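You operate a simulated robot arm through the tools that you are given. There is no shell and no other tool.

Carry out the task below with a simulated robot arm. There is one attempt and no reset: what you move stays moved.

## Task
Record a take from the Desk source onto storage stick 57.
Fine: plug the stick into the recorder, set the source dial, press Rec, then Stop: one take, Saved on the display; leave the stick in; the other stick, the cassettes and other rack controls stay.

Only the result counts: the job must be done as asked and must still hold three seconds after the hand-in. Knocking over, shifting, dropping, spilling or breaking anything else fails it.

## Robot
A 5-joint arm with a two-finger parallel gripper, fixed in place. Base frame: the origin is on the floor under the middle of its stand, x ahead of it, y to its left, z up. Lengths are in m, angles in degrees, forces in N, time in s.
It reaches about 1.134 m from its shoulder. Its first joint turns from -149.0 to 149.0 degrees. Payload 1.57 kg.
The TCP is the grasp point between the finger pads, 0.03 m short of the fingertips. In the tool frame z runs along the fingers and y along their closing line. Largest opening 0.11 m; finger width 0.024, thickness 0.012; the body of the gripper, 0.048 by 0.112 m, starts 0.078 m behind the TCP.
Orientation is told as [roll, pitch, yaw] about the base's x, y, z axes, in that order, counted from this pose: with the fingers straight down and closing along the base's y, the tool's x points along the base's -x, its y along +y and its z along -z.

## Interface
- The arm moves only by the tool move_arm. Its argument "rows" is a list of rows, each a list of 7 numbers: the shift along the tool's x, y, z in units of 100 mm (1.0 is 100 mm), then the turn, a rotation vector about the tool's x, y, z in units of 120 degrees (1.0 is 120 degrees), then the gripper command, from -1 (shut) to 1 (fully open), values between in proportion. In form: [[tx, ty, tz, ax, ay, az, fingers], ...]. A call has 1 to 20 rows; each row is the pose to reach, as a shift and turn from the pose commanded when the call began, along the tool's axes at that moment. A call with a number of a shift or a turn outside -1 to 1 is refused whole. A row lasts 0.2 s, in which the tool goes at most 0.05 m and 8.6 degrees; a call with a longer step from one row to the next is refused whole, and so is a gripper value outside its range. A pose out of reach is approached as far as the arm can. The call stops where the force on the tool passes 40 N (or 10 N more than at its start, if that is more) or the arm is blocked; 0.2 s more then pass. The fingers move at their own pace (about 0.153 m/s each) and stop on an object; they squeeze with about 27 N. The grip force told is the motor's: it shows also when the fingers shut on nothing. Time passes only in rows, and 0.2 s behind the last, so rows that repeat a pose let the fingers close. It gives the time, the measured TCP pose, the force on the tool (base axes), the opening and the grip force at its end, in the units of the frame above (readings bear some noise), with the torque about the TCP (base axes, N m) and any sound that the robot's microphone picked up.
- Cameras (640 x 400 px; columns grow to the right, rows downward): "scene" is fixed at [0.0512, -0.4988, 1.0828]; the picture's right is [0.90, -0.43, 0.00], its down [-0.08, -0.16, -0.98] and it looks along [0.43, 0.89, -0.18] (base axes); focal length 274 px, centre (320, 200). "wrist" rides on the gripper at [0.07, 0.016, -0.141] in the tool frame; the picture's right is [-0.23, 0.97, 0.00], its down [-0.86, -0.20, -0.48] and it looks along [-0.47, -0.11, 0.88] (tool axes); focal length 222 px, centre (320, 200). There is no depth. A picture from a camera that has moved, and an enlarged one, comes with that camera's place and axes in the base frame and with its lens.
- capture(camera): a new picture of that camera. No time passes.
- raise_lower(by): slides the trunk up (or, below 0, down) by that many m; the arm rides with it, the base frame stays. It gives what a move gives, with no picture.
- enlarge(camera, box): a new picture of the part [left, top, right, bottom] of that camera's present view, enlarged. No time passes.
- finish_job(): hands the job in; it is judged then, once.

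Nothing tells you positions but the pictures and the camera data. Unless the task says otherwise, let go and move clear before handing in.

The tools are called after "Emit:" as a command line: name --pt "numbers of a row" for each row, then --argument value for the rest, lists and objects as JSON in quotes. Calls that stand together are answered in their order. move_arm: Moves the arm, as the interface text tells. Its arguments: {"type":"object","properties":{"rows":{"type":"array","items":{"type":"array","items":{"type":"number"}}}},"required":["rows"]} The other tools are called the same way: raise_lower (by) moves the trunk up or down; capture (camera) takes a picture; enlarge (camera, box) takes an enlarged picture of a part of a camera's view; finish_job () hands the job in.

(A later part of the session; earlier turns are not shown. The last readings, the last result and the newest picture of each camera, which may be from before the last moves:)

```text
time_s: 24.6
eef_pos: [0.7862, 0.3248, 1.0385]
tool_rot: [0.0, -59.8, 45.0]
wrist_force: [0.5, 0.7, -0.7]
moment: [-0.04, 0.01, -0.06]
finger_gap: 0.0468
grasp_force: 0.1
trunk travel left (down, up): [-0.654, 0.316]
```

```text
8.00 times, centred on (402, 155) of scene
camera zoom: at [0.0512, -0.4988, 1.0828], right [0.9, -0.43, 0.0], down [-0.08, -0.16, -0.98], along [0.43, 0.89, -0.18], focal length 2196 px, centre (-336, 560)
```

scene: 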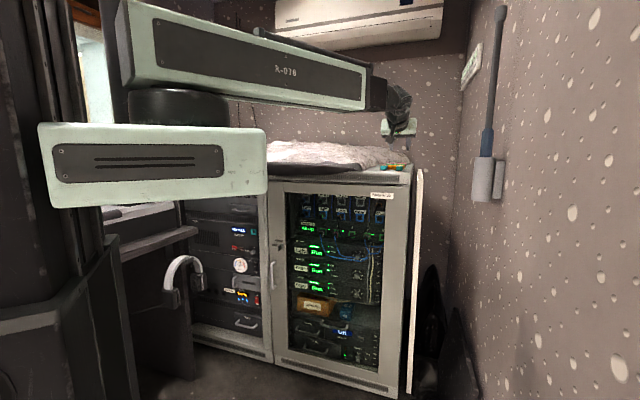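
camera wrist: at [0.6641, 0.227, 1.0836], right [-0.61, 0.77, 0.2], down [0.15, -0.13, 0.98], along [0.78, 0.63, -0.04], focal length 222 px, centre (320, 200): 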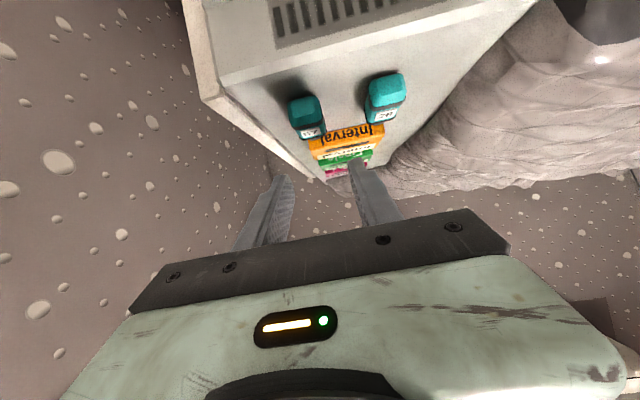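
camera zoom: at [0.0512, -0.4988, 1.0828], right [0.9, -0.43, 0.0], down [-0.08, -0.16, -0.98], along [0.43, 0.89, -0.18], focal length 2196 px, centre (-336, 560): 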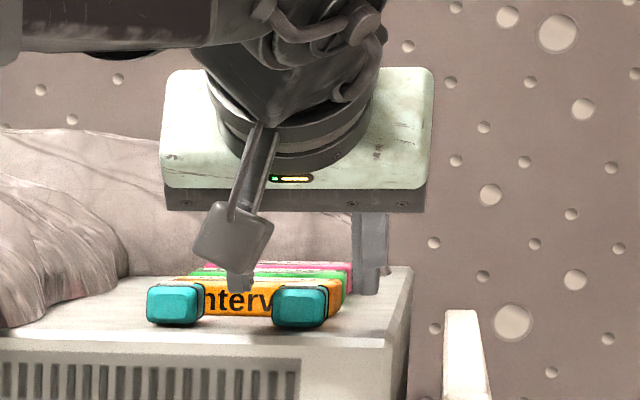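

The fingertips are still about 1 cm above the surface. I'll lower a little more, then close on the stick.

Emit:
raise_lower --by -0.0065

Emit:
enlarge --camera "scene" --box '[370, 130, 434, 180]'

Emit:
enlarge --camera "wrist" --box '[220, 110, 420, 235]'

```text
time_s: 25.1
eef_pos: [0.7865, 0.3261, 1.0325]
tool_rot: [0.0, -59.9, 45.0]
wrist_force: [0.7, 0.6, 0.4]
moment: [0.0, 0.02, 0.04]
finger_gap: 0.0469
grasp_force: 0.0
trunk travel left (down, up): [-0.647, 0.323]
```

```text
8.00 times, centred on (402, 155) of scene
camera zoom: at [0.0512, -0.4988, 1.0828], right [0.9, -0.43, 0.0], down [-0.08, -0.16, -0.98], along [0.43, 0.89, -0.18], focal length 2196 px, centre (-336, 560)
```

zoom: 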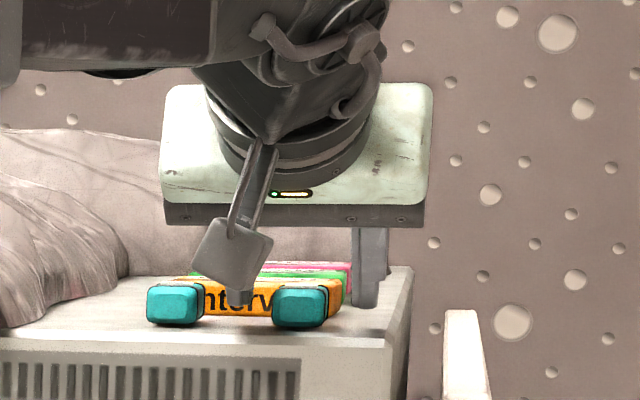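

```text
3.20 times, centred on (320, 172) of wrist
camera zoom: at [0.6641, 0.227, 1.0441], right [-0.61, 0.77, 0.2], down [0.15, -0.13, 0.98], along [0.78, 0.63, -0.04], focal length 711 px, centre (320, 288)
```

zoom: 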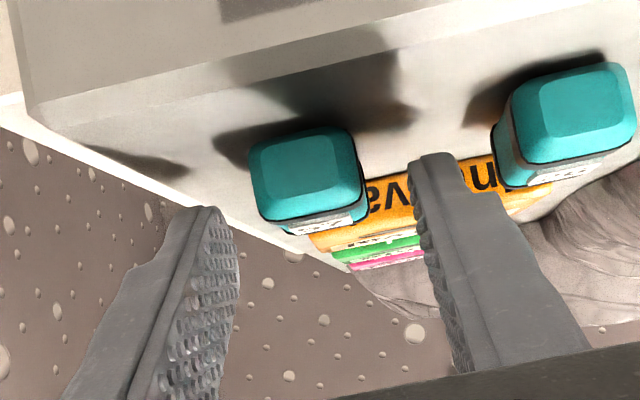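

Emit:
move_arm --pt "0 0 0 0 0 0 -0.4" --pt "0 0 0 0 0 0 -1" --pt "0 0 0 0 0 0 -1" --pt "0 0 0 0 0 0 -1"

Emit:
enlarge --camera "wrist" --box '[220, 110, 420, 235]'

Emit:
enlarge --camera "scene" --box '[370, 130, 434, 180]'

```text
time_s: 26.1
eef_pos: [0.7861, 0.3254, 1.0314]
tool_rot: [0.0, -59.8, 45.0]
wrist_force: [0.0, -0.2, 0.5]
moment: [-0.01, 0.01, 0.0]
finger_gap: 0.0267
grasp_force: 27.1
trunk travel left (down, up): [-0.647, 0.323]
```

```text
3.20 times, centred on (320, 172) of wrist
camera zoom: at [0.6641, 0.227, 1.0441], right [-0.61, 0.77, 0.2], down [0.15, -0.13, 0.98], along [0.78, 0.63, -0.04], focal length 711 px, centre (320, 288)
```

zoom: 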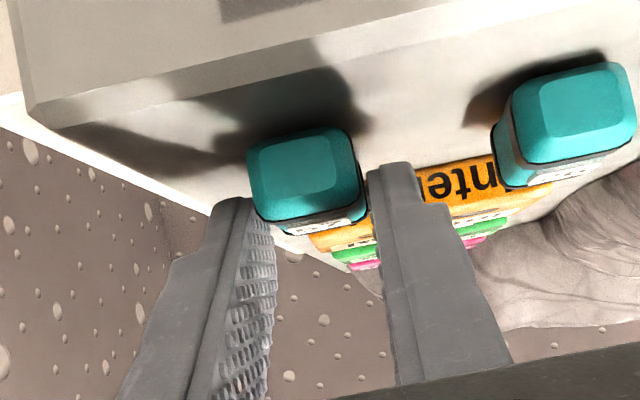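

```text
8.00 times, centred on (402, 155) of scene
camera zoom: at [0.0512, -0.4988, 1.0828], right [0.9, -0.43, 0.0], down [-0.08, -0.16, -0.98], along [0.43, 0.89, -0.18], focal length 2196 px, centre (-336, 560)
```

zoom: 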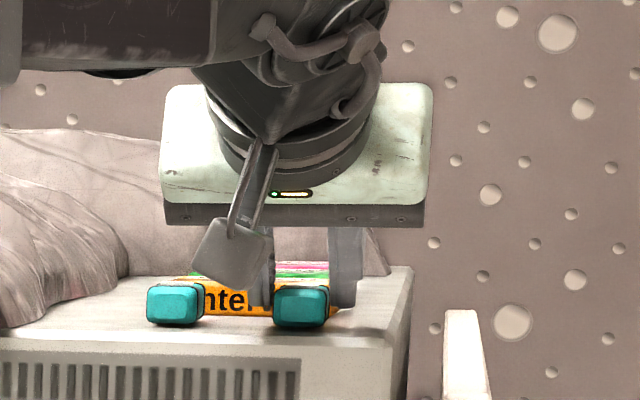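

The fingers closed at 26.7 mm with 27 N, so stick 57 is held. I'll lift it and check.

Emit:
raise_lower --by 0.08

Emit:
capture --camera "wrist"

Emit:
enlarge --camera "scene" --box '[360, 100, 440, 180]'

Emit:
enlarge --camera "wrist" --box '[240, 80, 400, 180]'

```text
time_s: 27.3
eef_pos: [0.787, 0.3253, 1.1125]
tool_rot: [0.0, -59.8, 45.0]
wrist_force: [-0.3, -0.2, -1.2]
moment: [0.0, -0.01, -0.01]
finger_gap: 0.0264
grasp_force: 27.0
trunk travel left (down, up): [-0.727, 0.243]
```

```text
taken
camera wrist: at [0.6642, 0.2271, 1.124], right [-0.61, 0.77, 0.2], down [0.15, -0.13, 0.98], along [0.78, 0.63, -0.04], focal length 222 px, centre (320, 200)
```

wrist: 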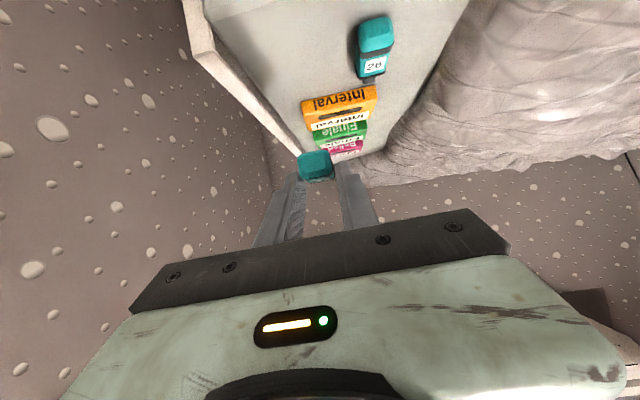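

```text
5.00 times, centred on (400, 140) of scene
camera zoom: at [0.0512, -0.4988, 1.0828], right [0.9, -0.43, 0.0], down [-0.08, -0.16, -0.98], along [0.43, 0.89, -0.18], focal length 1372 px, centre (-80, 500)
```

zoom: 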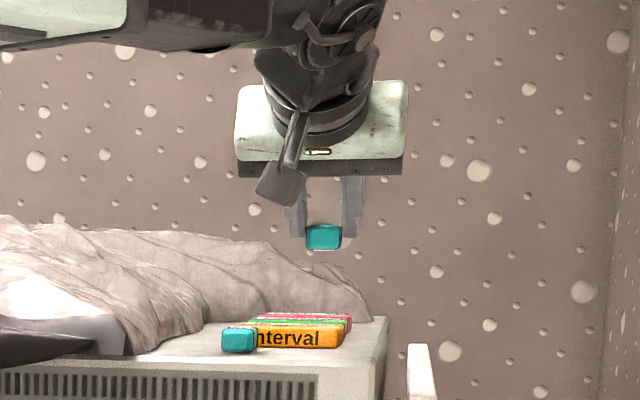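

```text
4.00 times, centred on (320, 130) of wrist
camera zoom: at [0.6642, 0.2271, 1.124], right [-0.61, 0.77, 0.2], down [0.15, -0.13, 0.98], along [0.78, 0.63, -0.04], focal length 888 px, centre (320, 480)
```

zoom: 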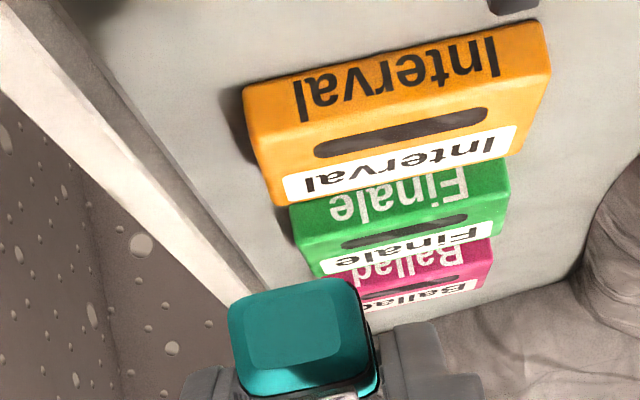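

Stick 57 is held level and square, and stick 26 and the cassettes haven't moved. I'll raise the trunk fully and travel left above the blanket toward the recorder.

Emit:
raise_lower --by 0.235

Emit:
move_arm --pt "0 0.333 0 0 0 0 -1" --pt "0 0.667 0 0 0 0 -1" --pt "0 1.0 0 0 0 0 -1"

Emit:
move_arm --pt "0 0.333 0 0 0 0 -1" --pt "0 0.667 0 0 0 0 -1" --pt "0 1.0 0 0 0 0 -1"

Emit:
capture --camera "scene"

```text
time_s: 29.8
eef_pos: [0.7866, 0.3275, 1.3474]
tool_rot: [0.0, -59.8, 45.0]
wrist_force: [-0.3, -0.2, -0.7]
moment: [-0.02, 0.02, 0.0]
finger_gap: 0.0267
grasp_force: 26.9
trunk travel left (down, up): [-0.962, 0.008]
```

```text
time_s: 30.6
eef_pos: [0.7164, 0.3976, 1.3473]
tool_rot: [-0.1, -59.9, 45.1]
wrist_force: [0.3, 0.2, -0.6]
moment: [0.03, -0.02, -0.02]
finger_gap: 0.0264
grasp_force: 27.1
trunk travel left (down, up): [-0.962, 0.008]
```

```text
time_s: 31.4
eef_pos: [0.6468, 0.467, 1.3477]
tool_rot: [-0.1, -59.8, 45.0]
wrist_force: [0.0, 0.5, -1.0]
moment: [0.0, 0.01, -0.01]
finger_gap: 0.0262
grasp_force: 27.5
trunk travel left (down, up): [-0.962, 0.008]
```

```text
taken
```

scene: 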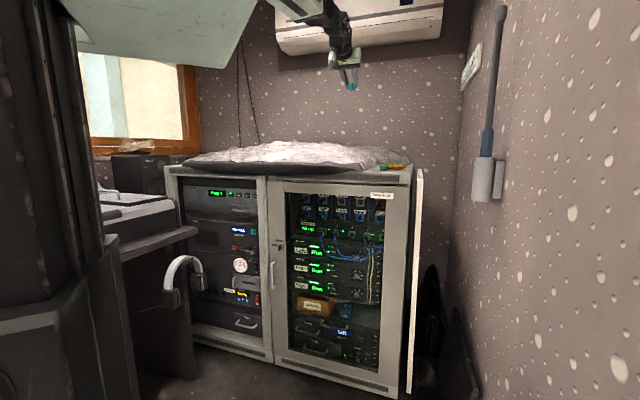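

The grip is holding and the way is clear, so I'll keep going left.

Emit:
move_arm --pt "0 0.333 0 0 0 0 -1" --pt "0 0.667 0 0 0 0 -1" --pt "0 1.0 0 0 0 0 -1"

Emit:
move_arm --pt "0 0.333 0 0 0 0 -1" --pt "0 0.667 0 0 0 0 -1" --pt "0 1.0 0 0 0 0 -1"

Emit:
move_arm --pt "0 0.333 0 0 0 0 -1" --pt "0 0.667 0 0 0 0 -1" --pt "0 1.0 0 0 0 0 -1"

Emit:
capture --camera "scene"

```text
time_s: 32.1
eef_pos: [0.5739, 0.5384, 1.3475]
tool_rot: [0.0, -59.9, 44.9]
wrist_force: [-0.1, -0.2, -0.2]
moment: [-0.01, 0.01, 0.02]
finger_gap: 0.0262
grasp_force: 27.1
trunk travel left (down, up): [-0.962, 0.008]
```

```text
time_s: 33.0
eef_pos: [0.5023, 0.6099, 1.3476]
tool_rot: [0.0, -59.9, 44.9]
wrist_force: [-0.4, 0.0, -0.2]
moment: [0.0, -0.02, -0.01]
finger_gap: 0.0263
grasp_force: 27.4
trunk travel left (down, up): [-0.962, 0.008]
```

```text
time_s: 33.8
eef_pos: [0.433, 0.6809, 1.3466]
tool_rot: [0.0, -59.8, 45.0]
wrist_force: [0.4, 0.4, 0.1]
moment: [-0.01, -0.01, 0.02]
finger_gap: 0.0264
grasp_force: 26.9
trunk travel left (down, up): [-0.962, 0.008]
```

```text
taken
```

scene: 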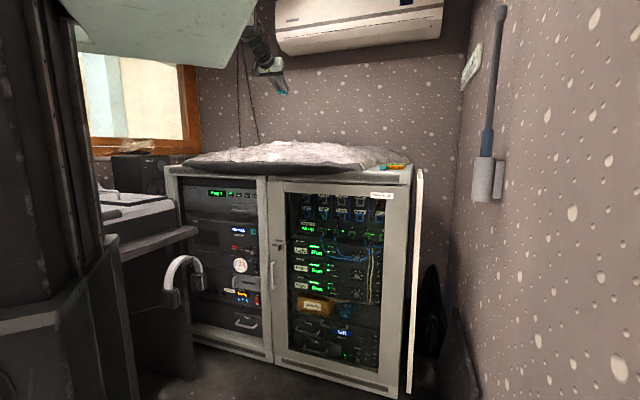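

I'm over the left bay now. I'll move to the recorder's lateral position while backing out in front of the cabinet, and then check the quilt's overhang.

Emit:
move_arm --pt "0.107 0.297 -0.185 0 0 0 -1" --pt "0.213 0.593 -0.37 0 0 0 -1" --pt "0.32 0.89 -0.554 0 0 0 -1"

Emit:
move_arm --pt "0.107 0.297 -0.185 0 0 0 -1" --pt "0.213 0.593 -0.37 0 0 0 -1" --pt "0.32 0.89 -0.554 0 0 0 -1"

Emit:
capture --camera "wrist"

Emit:
capture --camera "scene"

```text
time_s: 34.5
eef_pos: [0.3246, 0.6989, 1.3475]
tool_rot: [0.0, -59.8, 45.0]
wrist_force: [-0.3, -0.4, -0.3]
moment: [-0.02, -0.03, 0.0]
finger_gap: 0.0266
grasp_force: 27.5
trunk travel left (down, up): [-0.962, 0.008]
```

```text
time_s: 35.4
eef_pos: [0.2156, 0.7152, 1.3473]
tool_rot: [0.0, -59.7, 44.9]
wrist_force: [0.1, 0.3, 0.3]
moment: [-0.01, 0.03, 0.01]
finger_gap: 0.0263
grasp_force: 26.8
trunk travel left (down, up): [-0.962, 0.008]
```

```text
taken
camera wrist: at [0.0931, 0.6165, 1.3591], right [-0.61, 0.77, 0.2], down [0.15, -0.13, 0.98], along [0.78, 0.62, -0.04], focal length 222 px, centre (320, 200)
```

wrist: 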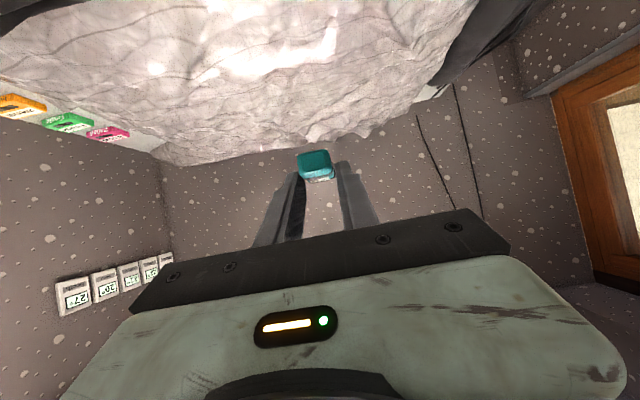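

```text
taken
```

scene: 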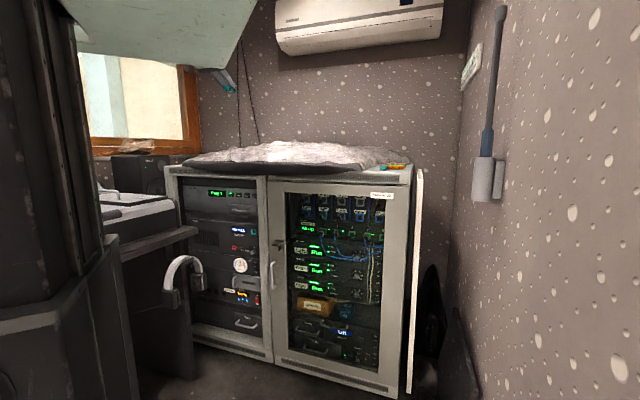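

The quilt doesn't overhang the front edge by any real amount. I'll back off 2 cm more and lower in stages, checking the pictures.

Emit:
move_arm --pt "0.1 0 -0.173 0 0 0 -1"

Emit:
raise_lower --by -0.2

Emit:
capture --camera "wrist"

Emit:
capture --camera "scene"

```text
time_s: 35.8
eef_pos: [0.2031, 0.7009, 1.348]
tool_rot: [-0.1, -59.9, 45.1]
wrist_force: [-0.1, 0.0, -1.1]
moment: [-0.02, 0.0, 0.0]
finger_gap: 0.0264
grasp_force: 26.8
trunk travel left (down, up): [-0.962, 0.008]
```

```text
time_s: 37.9
eef_pos: [0.202, 0.7009, 1.1471]
tool_rot: [0.0, -59.7, 45.1]
wrist_force: [0.6, 0.2, 0.2]
moment: [0.01, 0.0, 0.02]
finger_gap: 0.0267
grasp_force: 27.2
trunk travel left (down, up): [-0.762, 0.208]
```

```text
taken
camera wrist: at [0.0801, 0.6018, 1.1591], right [-0.61, 0.77, 0.2], down [0.15, -0.13, 0.98], along [0.78, 0.63, -0.04], focal length 222 px, centre (320, 200)
```

wrist: 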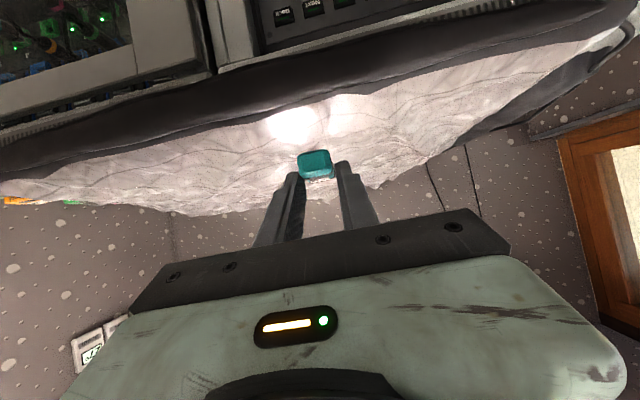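

```text
taken
```

scene: 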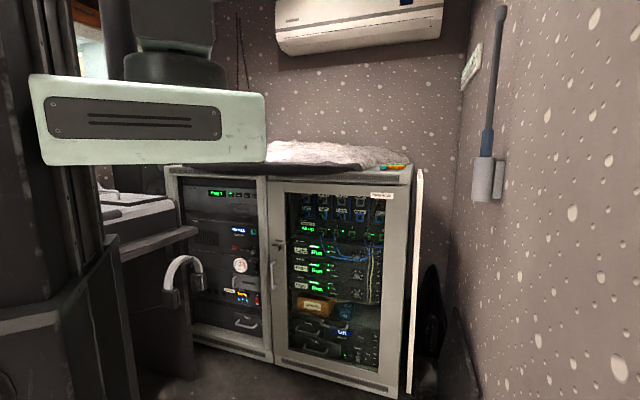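

The quilt's dark hem may overhang by 2–3 cm. To be safe I'll tilt the tool from 60° to 45°, which pulls the stick tip back about 4 cm, and then lower past it.

Emit:
move_arm --pt "0.3055 0 -0.02 0 0.0625 0 -1" --pt "0.606 0 -0.079 0 0.125 0 -1" --pt "0.606 0 -0.079 0 0.125 0 -1"

Emit:
capture --camera "wrist"

```text
time_s: 38.7
eef_pos: [0.1769, 0.676, 1.0981]
tool_rot: [-0.1, -44.8, 45.1]
wrist_force: [0.3, -0.2, -0.1]
moment: [-0.01, 0.02, 0.02]
finger_gap: 0.0265
grasp_force: 26.9
trunk travel left (down, up): [-0.762, 0.208]
```

```text
taken
camera wrist: at [0.06, 0.5817, 1.1502], right [-0.57, 0.8, 0.16], down [0.33, 0.05, 0.94], along [0.75, 0.59, -0.3], focal length 222 px, centre (320, 200)
```

wrist: 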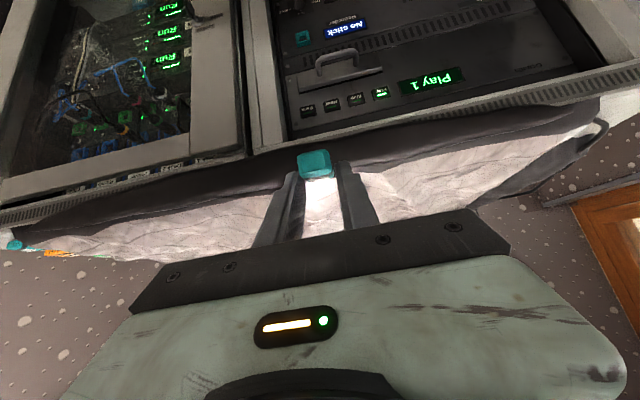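

The tip is now well clear of the hem, so I'll lower past it.

Emit:
raise_lower --by -0.15

Emit:
capture --camera "wrist"

Emit:
capture --camera "scene"

```text
time_s: 40.5
eef_pos: [0.1769, 0.6749, 0.9486]
tool_rot: [0.0, -44.9, 45.0]
wrist_force: [0.9, -0.4, -0.1]
moment: [0.01, 0.0, 0.03]
finger_gap: 0.0265
grasp_force: 26.5
trunk travel left (down, up): [-0.612, 0.358]
```

```text
taken
camera wrist: at [0.0602, 0.5818, 1.0003], right [-0.57, 0.8, 0.16], down [0.33, 0.05, 0.94], along [0.75, 0.59, -0.29], focal length 222 px, centre (320, 200)
```

wrist: 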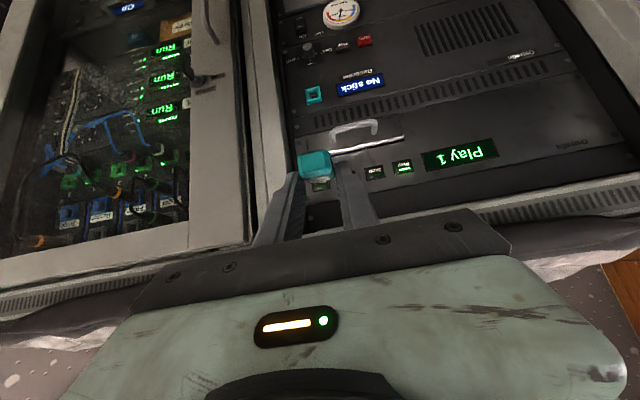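

```text
taken
```

scene: 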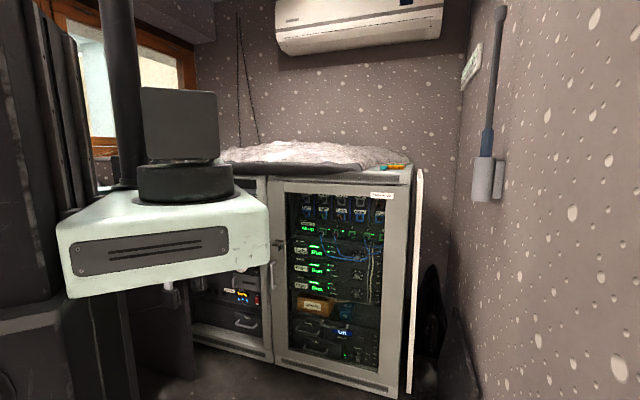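

The wrist camera now gives a good frontal view of the recorder. I'll enlarge the port and the dial.

Emit:
enlarge --camera "wrist" --box '[270, 20, 398, 120]'

Emit:
enlarge --camera "wrist" --box '[280, 25, 344, 75]'

Emit:
enlarge --camera "wrist" --box '[270, 70, 398, 170]'

```text
4.00 times, centred on (334, 70) of wrist
camera zoom: at [0.0602, 0.5818, 1.0003], right [-0.57, 0.8, 0.16], down [0.33, 0.05, 0.94], along [0.75, 0.59, -0.29], focal length 888 px, centre (264, 720)
```

zoom: 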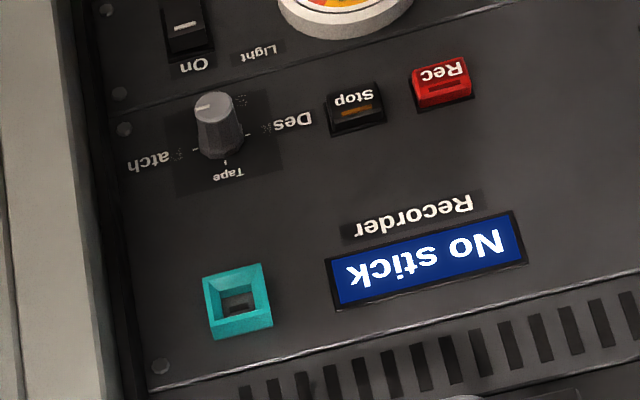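

```text
8.00 times, centred on (312, 50) of wrist
camera zoom: at [0.0602, 0.5818, 1.0003], right [-0.57, 0.8, 0.16], down [0.33, 0.05, 0.94], along [0.75, 0.59, -0.29], focal length 1777 px, centre (384, 1400)
```

zoom: 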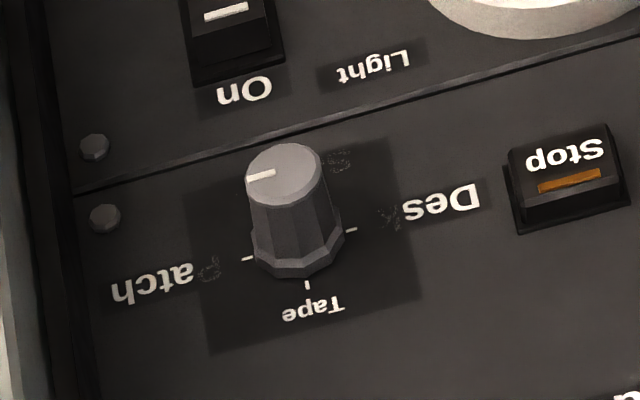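

```text
4.00 times, centred on (334, 120) of wrist
camera zoom: at [0.0602, 0.5818, 1.0003], right [-0.57, 0.8, 0.16], down [0.33, 0.05, 0.94], along [0.75, 0.59, -0.29], focal length 888 px, centre (264, 520)
```

zoom: 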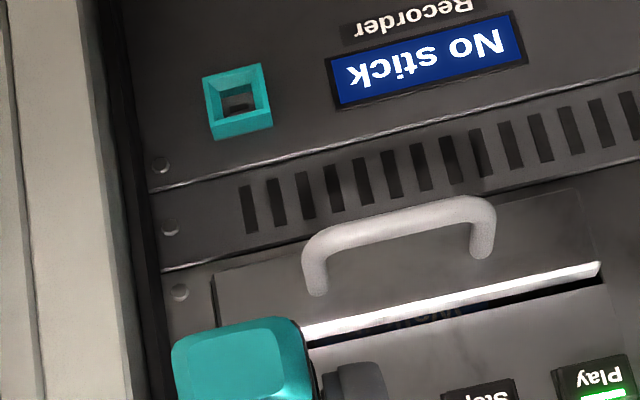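

The dial's mark points right, to Patch, so it needs a half turn counter-clockwise through Tape to reach Desk. The port ring is at about (0.318, 0.814, 0.683). I'll lower further, tilt back to 60° and approach the pre-insertion pose.

Emit:
raise_lower --by -0.15

Emit:
move_arm --pt "-0.3 0 -0.057 0 -0.0625 0 -1" --pt "-0.606 0 -0.079 0 -0.125 0 -1" --pt "-0.606 0 -0.079 0 -0.125 0 -1"

Emit:
capture --camera "wrist"

```text
time_s: 42.2
eef_pos: [0.1768, 0.6758, 0.7985]
tool_rot: [0.0, -44.8, 45.1]
wrist_force: [-0.7, -0.1, 0.2]
moment: [-0.01, -0.01, 0.04]
finger_gap: 0.0266
grasp_force: 27.2
trunk travel left (down, up): [-0.462, 0.508]
```

```text
time_s: 43.0
eef_pos: [0.2034, 0.7013, 0.8472]
tool_rot: [0.0, -59.8, 45.0]
wrist_force: [0.2, 0.6, 0.1]
moment: [0.01, -0.01, 0.0]
finger_gap: 0.0265
grasp_force: 27.2
trunk travel left (down, up): [-0.462, 0.508]
```

```text
taken
camera wrist: at [0.0809, 0.6024, 0.859], right [-0.61, 0.77, 0.2], down [0.15, -0.13, 0.98], along [0.78, 0.63, -0.04], focal length 222 px, centre (320, 200)
```

wrist: 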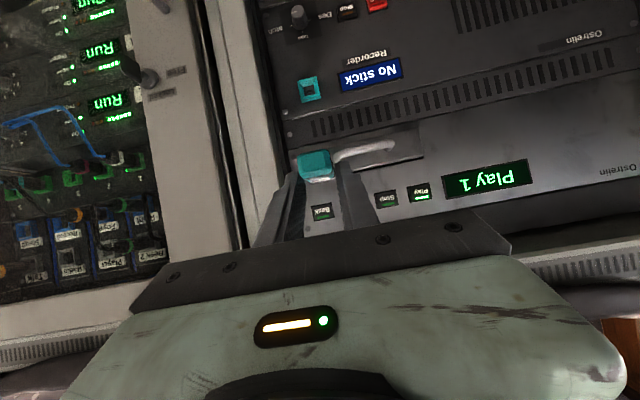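

Emit:
enlarge --camera "wrist" --box '[270, 60, 366, 120]'

Emit:
raise_lower --by -0.1

Emit:
capture --camera "wrist"

Emit:
enlarge --camera "wrist" --box '[260, 90, 388, 190]'

```text
6.67 times, centred on (318, 90) of wrist
camera zoom: at [0.0809, 0.6024, 0.859], right [-0.61, 0.77, 0.2], down [0.15, -0.13, 0.98], along [0.78, 0.63, -0.04], focal length 1481 px, centre (333, 933)
```

zoom: 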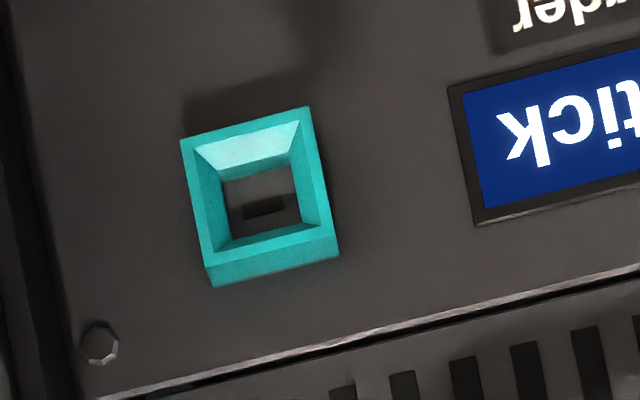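

```text
time_s: 44.4
eef_pos: [0.2035, 0.7006, 0.7469]
tool_rot: [0.1, -59.7, 45.0]
wrist_force: [-0.4, 1.1, 0.2]
moment: [-0.04, -0.01, -0.02]
finger_gap: 0.0265
grasp_force: 27.4
trunk travel left (down, up): [-0.362, 0.608]
```

```text
taken
camera wrist: at [0.0808, 0.6023, 0.759], right [-0.61, 0.77, 0.2], down [0.15, -0.13, 0.98], along [0.78, 0.63, -0.04], focal length 222 px, centre (320, 200)
```

wrist: 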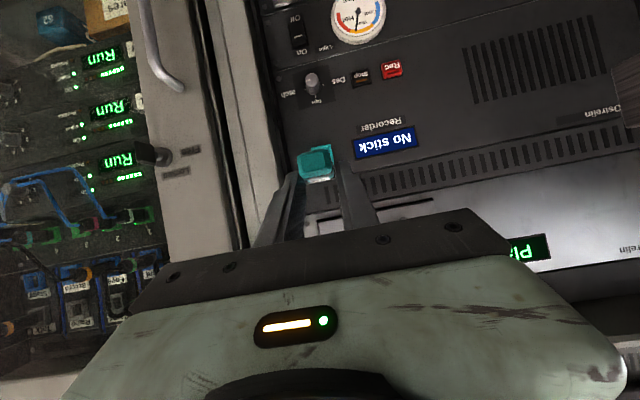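

```text
4.00 times, centred on (324, 140) of wrist
camera zoom: at [0.0808, 0.6023, 0.759], right [-0.61, 0.77, 0.2], down [0.15, -0.13, 0.98], along [0.78, 0.63, -0.04], focal length 888 px, centre (304, 440)
```

zoom: 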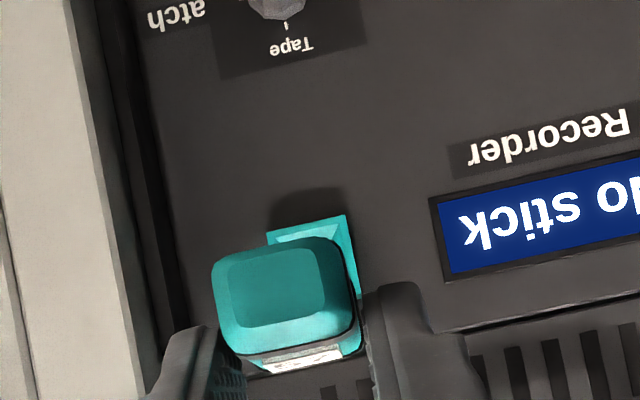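

The port's funnel ring and slot are clearly visible, and the offset between stick and port is small. I'll lower to port height, nudge right 1.5 mm and advance to just short of the ring.

Emit:
raise_lower --by -0.042

Emit:
move_arm --pt "-0.1 -0.005 0.173 0 0 0 -1" --pt "-0.2 -0.01 0.346 0 0 0 -1" --pt "-0.3 -0.015 0.52 0 0 0 -1"

Emit:
capture --camera "wrist"

Emit:
enlarge --camera "wrist" --box '[260, 100, 388, 200]'

```text
time_s: 45.2
eef_pos: [0.2036, 0.7013, 0.705]
tool_rot: [0.0, -59.7, 45.0]
wrist_force: [0.4, 0.6, -0.6]
moment: [-0.01, -0.01, 0.0]
finger_gap: 0.0263
grasp_force: 26.8
trunk travel left (down, up): [-0.32, 0.65]
```

```text
time_s: 46.0
eef_pos: [0.248, 0.7433, 0.7051]
tool_rot: [0.0, -59.7, 45.1]
wrist_force: [0.7, 0.0, 0.4]
moment: [0.05, -0.01, 0.03]
finger_gap: 0.0262
grasp_force: 27.1
trunk travel left (down, up): [-0.32, 0.65]
```

```text
taken
camera wrist: at [0.1246, 0.6438, 0.717], right [-0.61, 0.77, 0.2], down [0.15, -0.13, 0.98], along [0.78, 0.63, -0.04], focal length 222 px, centre (320, 200)
```

wrist: 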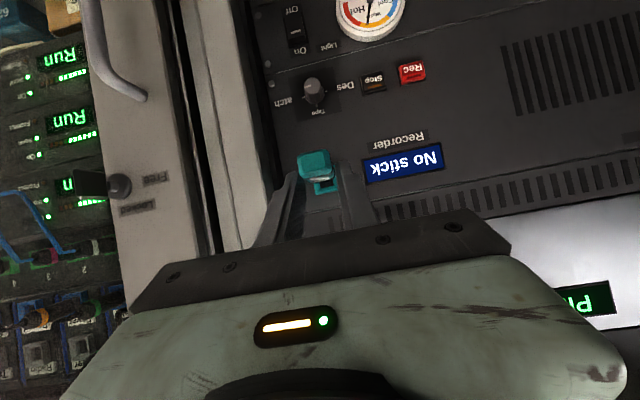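

```text
4.00 times, centred on (324, 150) of wrist
camera zoom: at [0.1246, 0.6438, 0.717], right [-0.61, 0.77, 0.2], down [0.15, -0.13, 0.98], along [0.78, 0.63, -0.04], focal length 888 px, centre (304, 400)
```

zoom: 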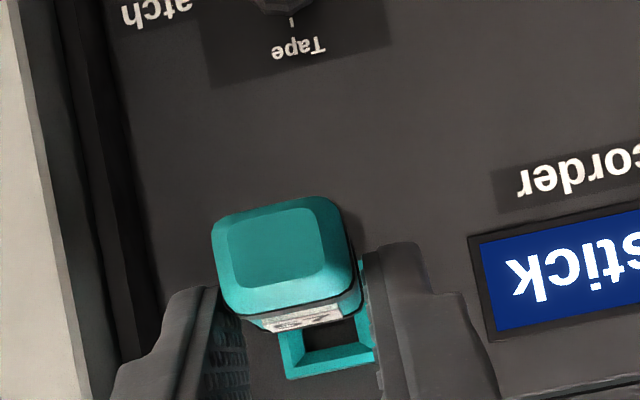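

The predicted ring corner lands exactly where it appears in the image, and the stick is within about 1 mm of the port axis. I'll raise 1 mm and ease the plug into the funnel.

Emit:
raise_lower --by 0.001

Emit:
move_arm --pt "-0.05 -0.002 0.0864 0 0 0 -1" --pt "-0.101 -0.005 0.1728 0 0 0 -1" --pt "-0.151 -0.005 0.259 0 0 0 -1" --pt "-0.176 -0.005 0.302 0 0 0 -1" --pt "-0.2015 -0.005 0.3455 0 0 0 -1"

Emit:
enlarge --camera "wrist" --box '[260, 100, 388, 200]'

```text
time_s: 46.5
eef_pos: [0.2465, 0.7433, 0.7051]
tool_rot: [0.1, -59.7, 45.0]
wrist_force: [0.3, -0.4, 0.7]
moment: [0.01, -0.02, 0.01]
finger_gap: 0.026
grasp_force: 27.3
trunk travel left (down, up): [-0.321, 0.649]
```

```text
time_s: 47.7
eef_pos: [0.2765, 0.7712, 0.7069]
tool_rot: [0.0, -59.5, 45.0]
wrist_force: [-0.2, 0.5, -0.8]
moment: [-0.02, -0.04, 0.07]
finger_gap: 0.0262
grasp_force: 26.8
trunk travel left (down, up): [-0.321, 0.649]
```

```text
4.00 times, centred on (324, 150) of wrist
camera zoom: at [0.1535, 0.6713, 0.7179], right [-0.61, 0.77, 0.2], down [0.15, -0.13, 0.98], along [0.78, 0.63, -0.04], focal length 888 px, centre (304, 400)
```

zoom: 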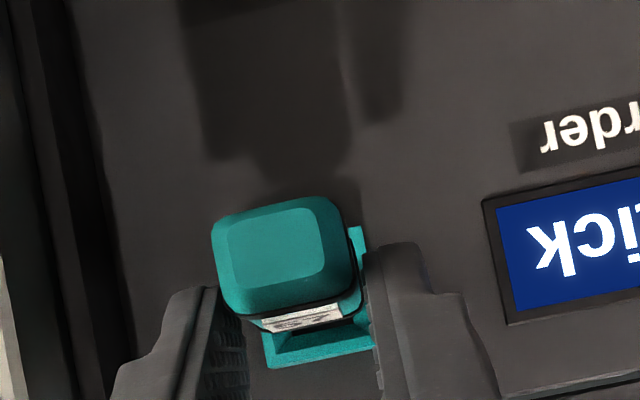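

There's no contact force yet, and the plug tip should now be inside the funnel. I'll keep pushing in small steps.

Emit:
move_arm --pt "-0.015 0 0.0259 0 0 0 -1" --pt "-0.03 0 0.0518 0 0 0 -1" --pt "-0.045 0 0.0777 0 0 0 -1"

Emit:
enlarge --camera "wrist" --box '[260, 100, 388, 200]'

```text
time_s: 48.5
eef_pos: [0.2821, 0.7765, 0.7055]
tool_rot: [0.0, -59.7, 45.0]
wrist_force: [-0.3, 0.2, -0.8]
moment: [-0.02, -0.02, -0.02]
finger_gap: 0.0264
grasp_force: 26.9
trunk travel left (down, up): [-0.321, 0.649]
```

```text
4.00 times, centred on (324, 150) of wrist
camera zoom: at [0.1595, 0.6774, 0.7179], right [-0.61, 0.77, 0.2], down [0.15, -0.13, 0.98], along [0.78, 0.63, -0.04], focal length 888 px, centre (304, 400)
```

zoom: 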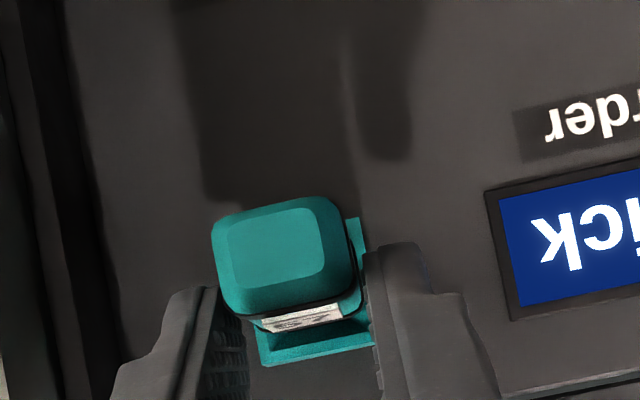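

Emit:
move_arm --pt "-0.015 0 0.0259 0 0 0 -1" --pt "-0.03 0 0.0518 0 0 0 -1"

Emit:
enlarge --camera "wrist" --box '[260, 100, 388, 200]'

```text
time_s: 49.1
eef_pos: [0.2853, 0.7815, 0.7054]
tool_rot: [0.0, -59.6, 45.0]
wrist_force: [-10.1, -13.4, -2.9]
moment: [-0.25, 0.18, -0.04]
finger_gap: 0.0266
grasp_force: 26.9
trunk travel left (down, up): [-0.321, 0.649]
```

```text
4.00 times, centred on (324, 150) of wrist
camera zoom: at [0.1627, 0.6809, 0.7182], right [-0.61, 0.77, 0.2], down [0.16, -0.13, 0.98], along [0.78, 0.63, -0.04], focal length 888 px, centre (304, 400)
```

zoom: 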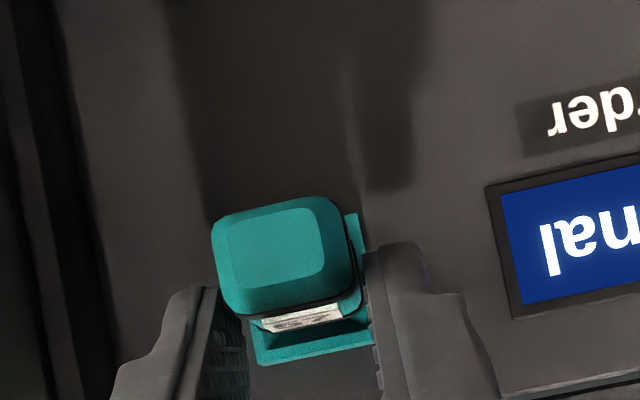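

The display has changed and there's a contact force of about 17 N. I'll read the display.

Emit:
capture --camera "wrist"

Emit:
enlarge --camera "wrist" --box '[330, 100, 490, 200]'

```text
taken
camera wrist: at [0.1627, 0.6809, 0.7182], right [-0.61, 0.77, 0.2], down [0.16, -0.13, 0.98], along [0.78, 0.63, -0.04], focal length 222 px, centre (320, 200)
```

wrist: 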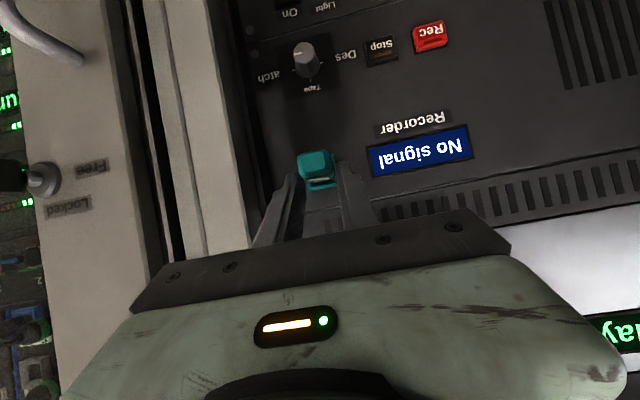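

```text
4.00 times, centred on (410, 150) of wrist
camera zoom: at [0.1627, 0.6809, 0.7182], right [-0.61, 0.77, 0.2], down [0.16, -0.13, 0.98], along [0.78, 0.63, -0.04], focal length 888 px, centre (-40, 400)
```

zoom: 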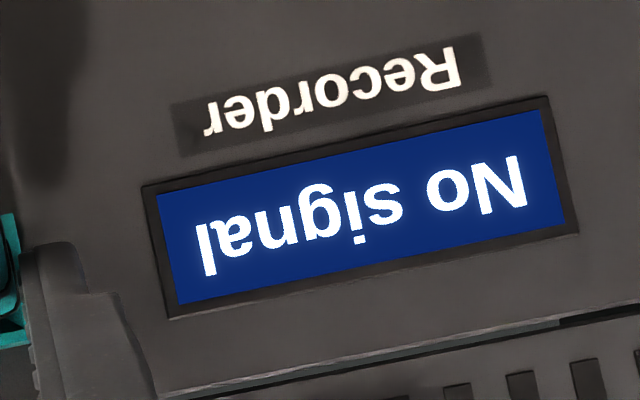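

The display reads "No signal", so the stick is recognised and the Patch source has no signal. I'll push slightly more to seat the stick, then release.

Emit:
move_arm --pt "-0.005 0 0.0086 0 0 0 -1" --pt "-0.01 0 0.0173 0 0 0 -1"

Emit:
enlarge --camera "wrist" --box '[260, 100, 388, 200]'

```text
time_s: 49.7
eef_pos: [0.2869, 0.7819, 0.7057]
tool_rot: [0.0, -59.6, 45.1]
wrist_force: [-12.8, -18.2, -4.9]
moment: [-0.36, 0.28, -0.04]
finger_gap: 0.0266
grasp_force: 27.2
trunk travel left (down, up): [-0.321, 0.649]
```

```text
4.00 times, centred on (324, 150) of wrist
camera zoom: at [0.1645, 0.6827, 0.7184], right [-0.61, 0.77, 0.2], down [0.15, -0.13, 0.98], along [0.78, 0.63, -0.04], focal length 888 px, centre (304, 400)
```

zoom: 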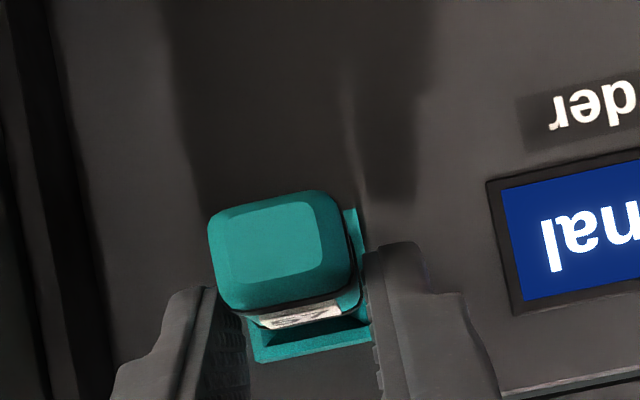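

The force rose to 22 N and the stick began to slip in the fingers, so it's bottomed. I'll open the fingers slightly and check that it stays in.

Emit:
move_arm --pt "0 0 0 0 0 0 -0.4" --pt "0 0 0 0 0 0 -0.2" --pt "0 0 0 0 0 0 -0.2"

Emit:
capture --camera "wrist"

Emit:
enlarge --camera "wrist" --box '[260, 100, 420, 200]'

```text
time_s: 50.5
eef_pos: [0.2883, 0.7817, 0.7056]
tool_rot: [0.0, -59.7, 45.0]
wrist_force: [-0.3, -0.1, 0.0]
moment: [-0.01, 0.01, 0.01]
finger_gap: 0.0441
grasp_force: 0.0
trunk travel left (down, up): [-0.321, 0.649]
```

```text
taken
camera wrist: at [0.1652, 0.6833, 0.7179], right [-0.61, 0.77, 0.2], down [0.15, -0.13, 0.98], along [0.78, 0.63, -0.04], focal length 222 px, centre (320, 200)
```

wrist: 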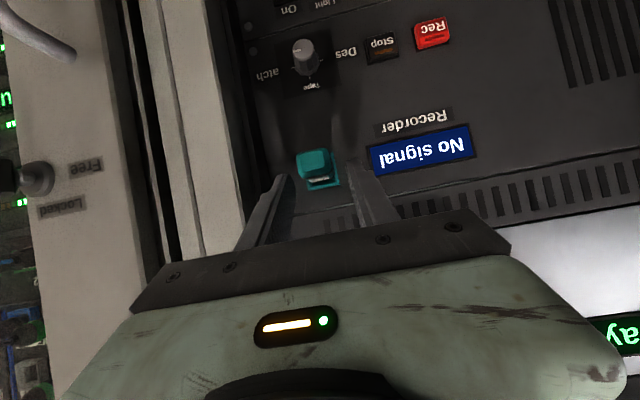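

```text
4.00 times, centred on (340, 150) of wrist
camera zoom: at [0.1652, 0.6833, 0.7179], right [-0.61, 0.77, 0.2], down [0.15, -0.13, 0.98], along [0.78, 0.63, -0.04], focal length 888 px, centre (240, 400)
```

zoom: 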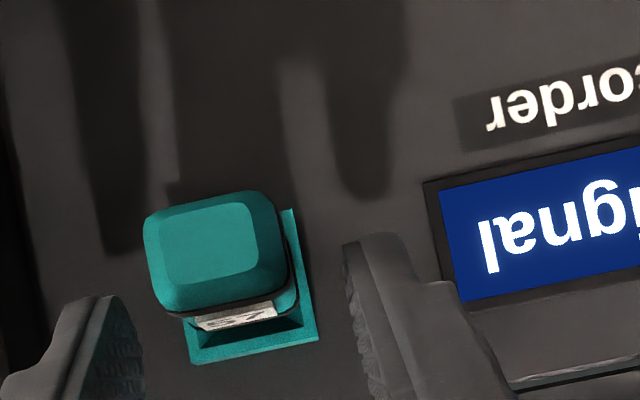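

Stick 57 stays plugged in with the display showing "No signal". I'll back away from it and look at the dial.

Emit:
move_arm --pt "0.101 0 -0.1728 0 0 0 -0.2" --pt "0.202 0 -0.3455 0 0 0 -0.2" --pt "0.302 0 -0.518 0 0 0 -0.2" --pt "0.4 0 -0.69 0 0 0 -0.2"

Emit:
capture --camera "wrist"

Emit:
enlarge --camera "wrist" --box '[270, 50, 430, 170]'

```text
time_s: 51.5
eef_pos: [0.2316, 0.7259, 0.7063]
tool_rot: [0.0, -59.8, 44.9]
wrist_force: [0.5, 0.7, -0.2]
moment: [0.01, -0.01, 0.01]
finger_gap: 0.0438
grasp_force: 0.0
trunk travel left (down, up): [-0.321, 0.649]
```

```text
taken
camera wrist: at [0.1096, 0.6268, 0.7179], right [-0.61, 0.77, 0.2], down [0.15, -0.13, 0.98], along [0.78, 0.63, -0.04], focal length 222 px, centre (320, 200)
```

wrist: 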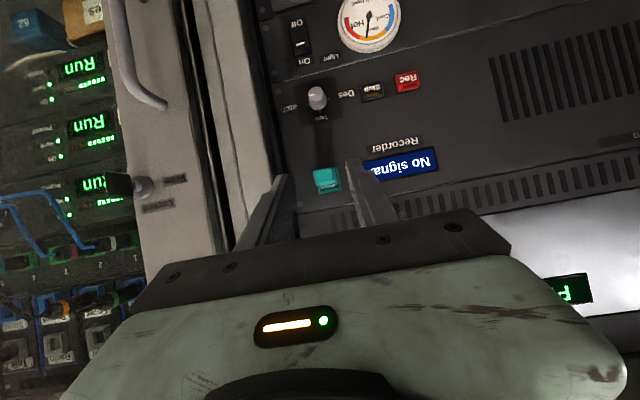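

```text
3.33 times, centred on (350, 110) of wrist
camera zoom: at [0.1096, 0.6268, 0.7179], right [-0.61, 0.77, 0.2], down [0.15, -0.13, 0.98], along [0.78, 0.63, -0.04], focal length 740 px, centre (220, 500)
```

zoom: 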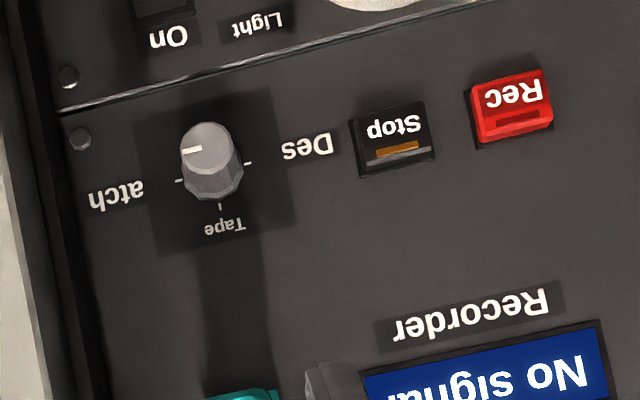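

The dial is still on Patch. Its knob front is at about n=0.788, z≈0.58, and it's roughly 22 mm long and 22–25 mm in diameter. I'll check the scene camera for clearance around the wrist, headphones and desk.

Emit:
capture --camera "scene"

Emit:
enlarge --camera "scene" --box '[60, 130, 300, 330]'

```text
taken
```

scene: 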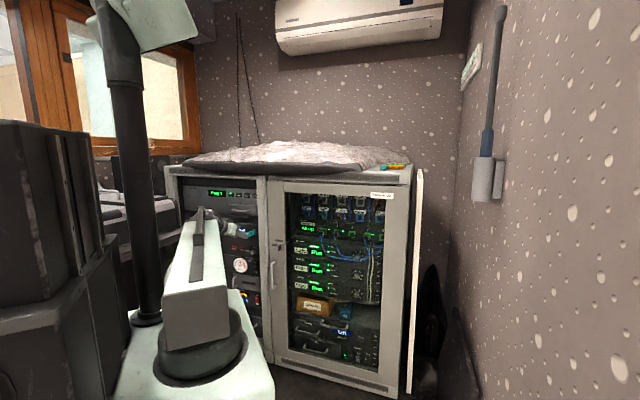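

```text
2.00 times, centred on (180, 230) of scene
camera zoom: at [0.0512, -0.4988, 1.0828], right [0.9, -0.43, 0.0], down [-0.08, -0.16, -0.98], along [0.43, 0.89, -0.18], focal length 549 px, centre (600, 140)
```

zoom: 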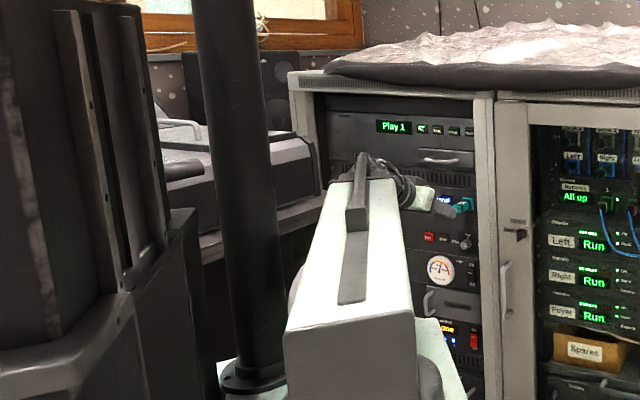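

To turn the dial I'll point the tool almost along the panel normal, at 80° tilt and 52° yaw. That keeps the wrist clear of the headphones hanging at the desk side. I'll reorient here in free space first.

Emit:
move_arm --pt "-0.241 0.03 -0.09 -0.0183 -0.0556 -0.0066 -0.25" --pt "-0.482 0.06 -0.18 -0.0365 -0.1111 -0.0133 -0.25" --pt "-0.734 0.085 -0.277 -0.0548 -0.1667 -0.0199 -0.25" --pt "-0.734 0.085 -0.277 -0.0548 -0.1667 -0.0199 -0.25"

Emit:
capture --camera "wrist"

Emit:
capture --camera "scene"

```text
time_s: 52.5
eef_pos: [0.2349, 0.7399, 0.7823]
tool_rot: [0.1, -79.8, 51.8]
wrist_force: [-0.3, -0.1, 0.7]
moment: [0.01, 0.03, -0.01]
finger_gap: 0.0413
grasp_force: 0.0
trunk travel left (down, up): [-0.321, 0.649]
```

```text
taken
camera wrist: at [0.1292, 0.6321, 0.7412], right [-0.74, 0.63, 0.22], down [-0.04, -0.38, 0.93], along [0.67, 0.68, 0.3], focal length 222 px, centre (320, 200)
```

wrist: 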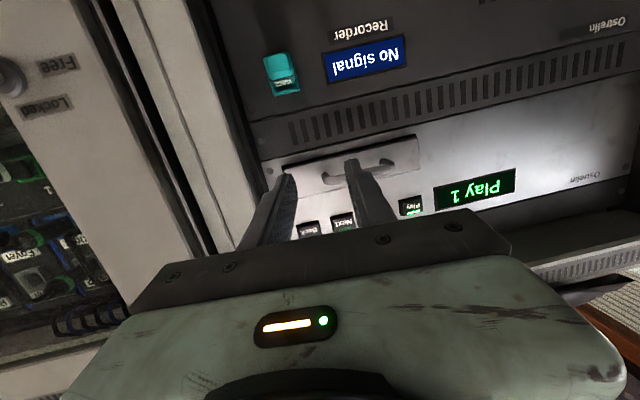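

```text
taken
```

scene: 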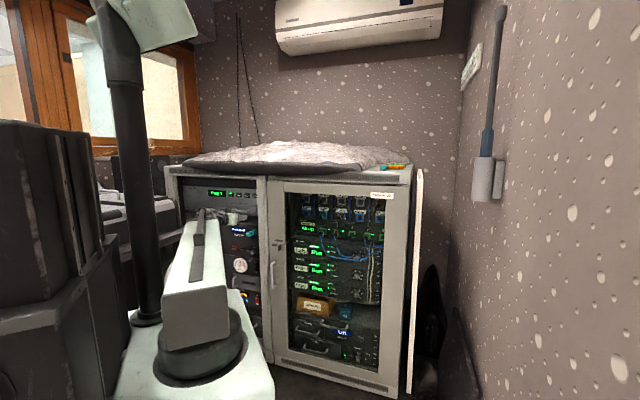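

The orientation is as planned. I'll lower toward dial height in two steps.

Emit:
raise_lower --by -0.1

Emit:
capture --camera "wrist"

Emit:
raise_lower --by -0.07

Emit:
capture --camera "wrist"

Emit:
capture --camera "scene"

```text
time_s: 53.8
eef_pos: [0.2358, 0.741, 0.6825]
tool_rot: [0.1, -79.7, 51.9]
wrist_force: [0.2, -0.1, 0.3]
moment: [-0.02, 0.02, 0.02]
finger_gap: 0.0412
grasp_force: 0.1
trunk travel left (down, up): [-0.221, 0.749]
```

```text
taken
camera wrist: at [0.1292, 0.632, 0.6411], right [-0.74, 0.63, 0.22], down [-0.04, -0.37, 0.93], along [0.67, 0.68, 0.3], focal length 222 px, centre (320, 200)
```

wrist: 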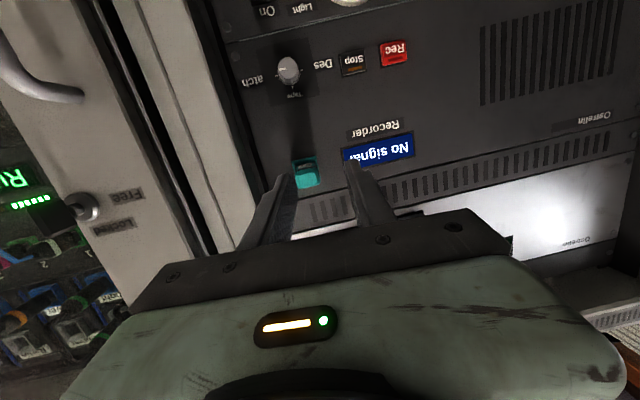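

```text
time_s: 54.9
eef_pos: [0.2359, 0.7413, 0.6136]
tool_rot: [0.2, -79.7, 51.8]
wrist_force: [1.3, 0.5, 0.2]
moment: [-0.01, 0.05, 0.0]
finger_gap: 0.0411
grasp_force: 0.1
trunk travel left (down, up): [-0.151, 0.819]
```

```text
taken
camera wrist: at [0.1292, 0.632, 0.5711], right [-0.74, 0.63, 0.22], down [-0.04, -0.37, 0.93], along [0.67, 0.68, 0.3], focal length 222 px, centre (320, 200)
```

wrist: 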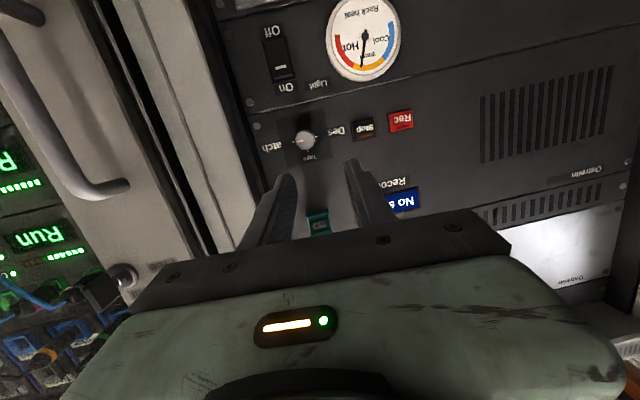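

```text
taken
```

scene: 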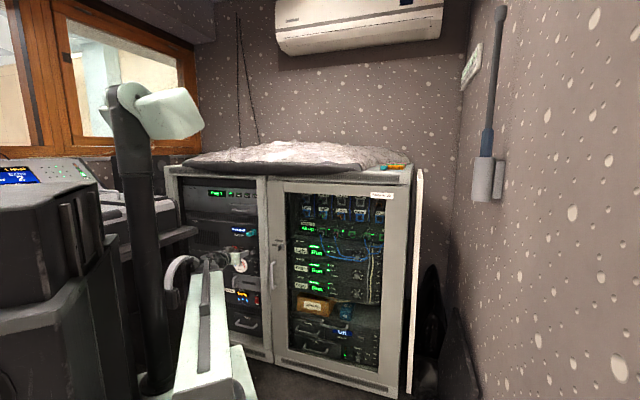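

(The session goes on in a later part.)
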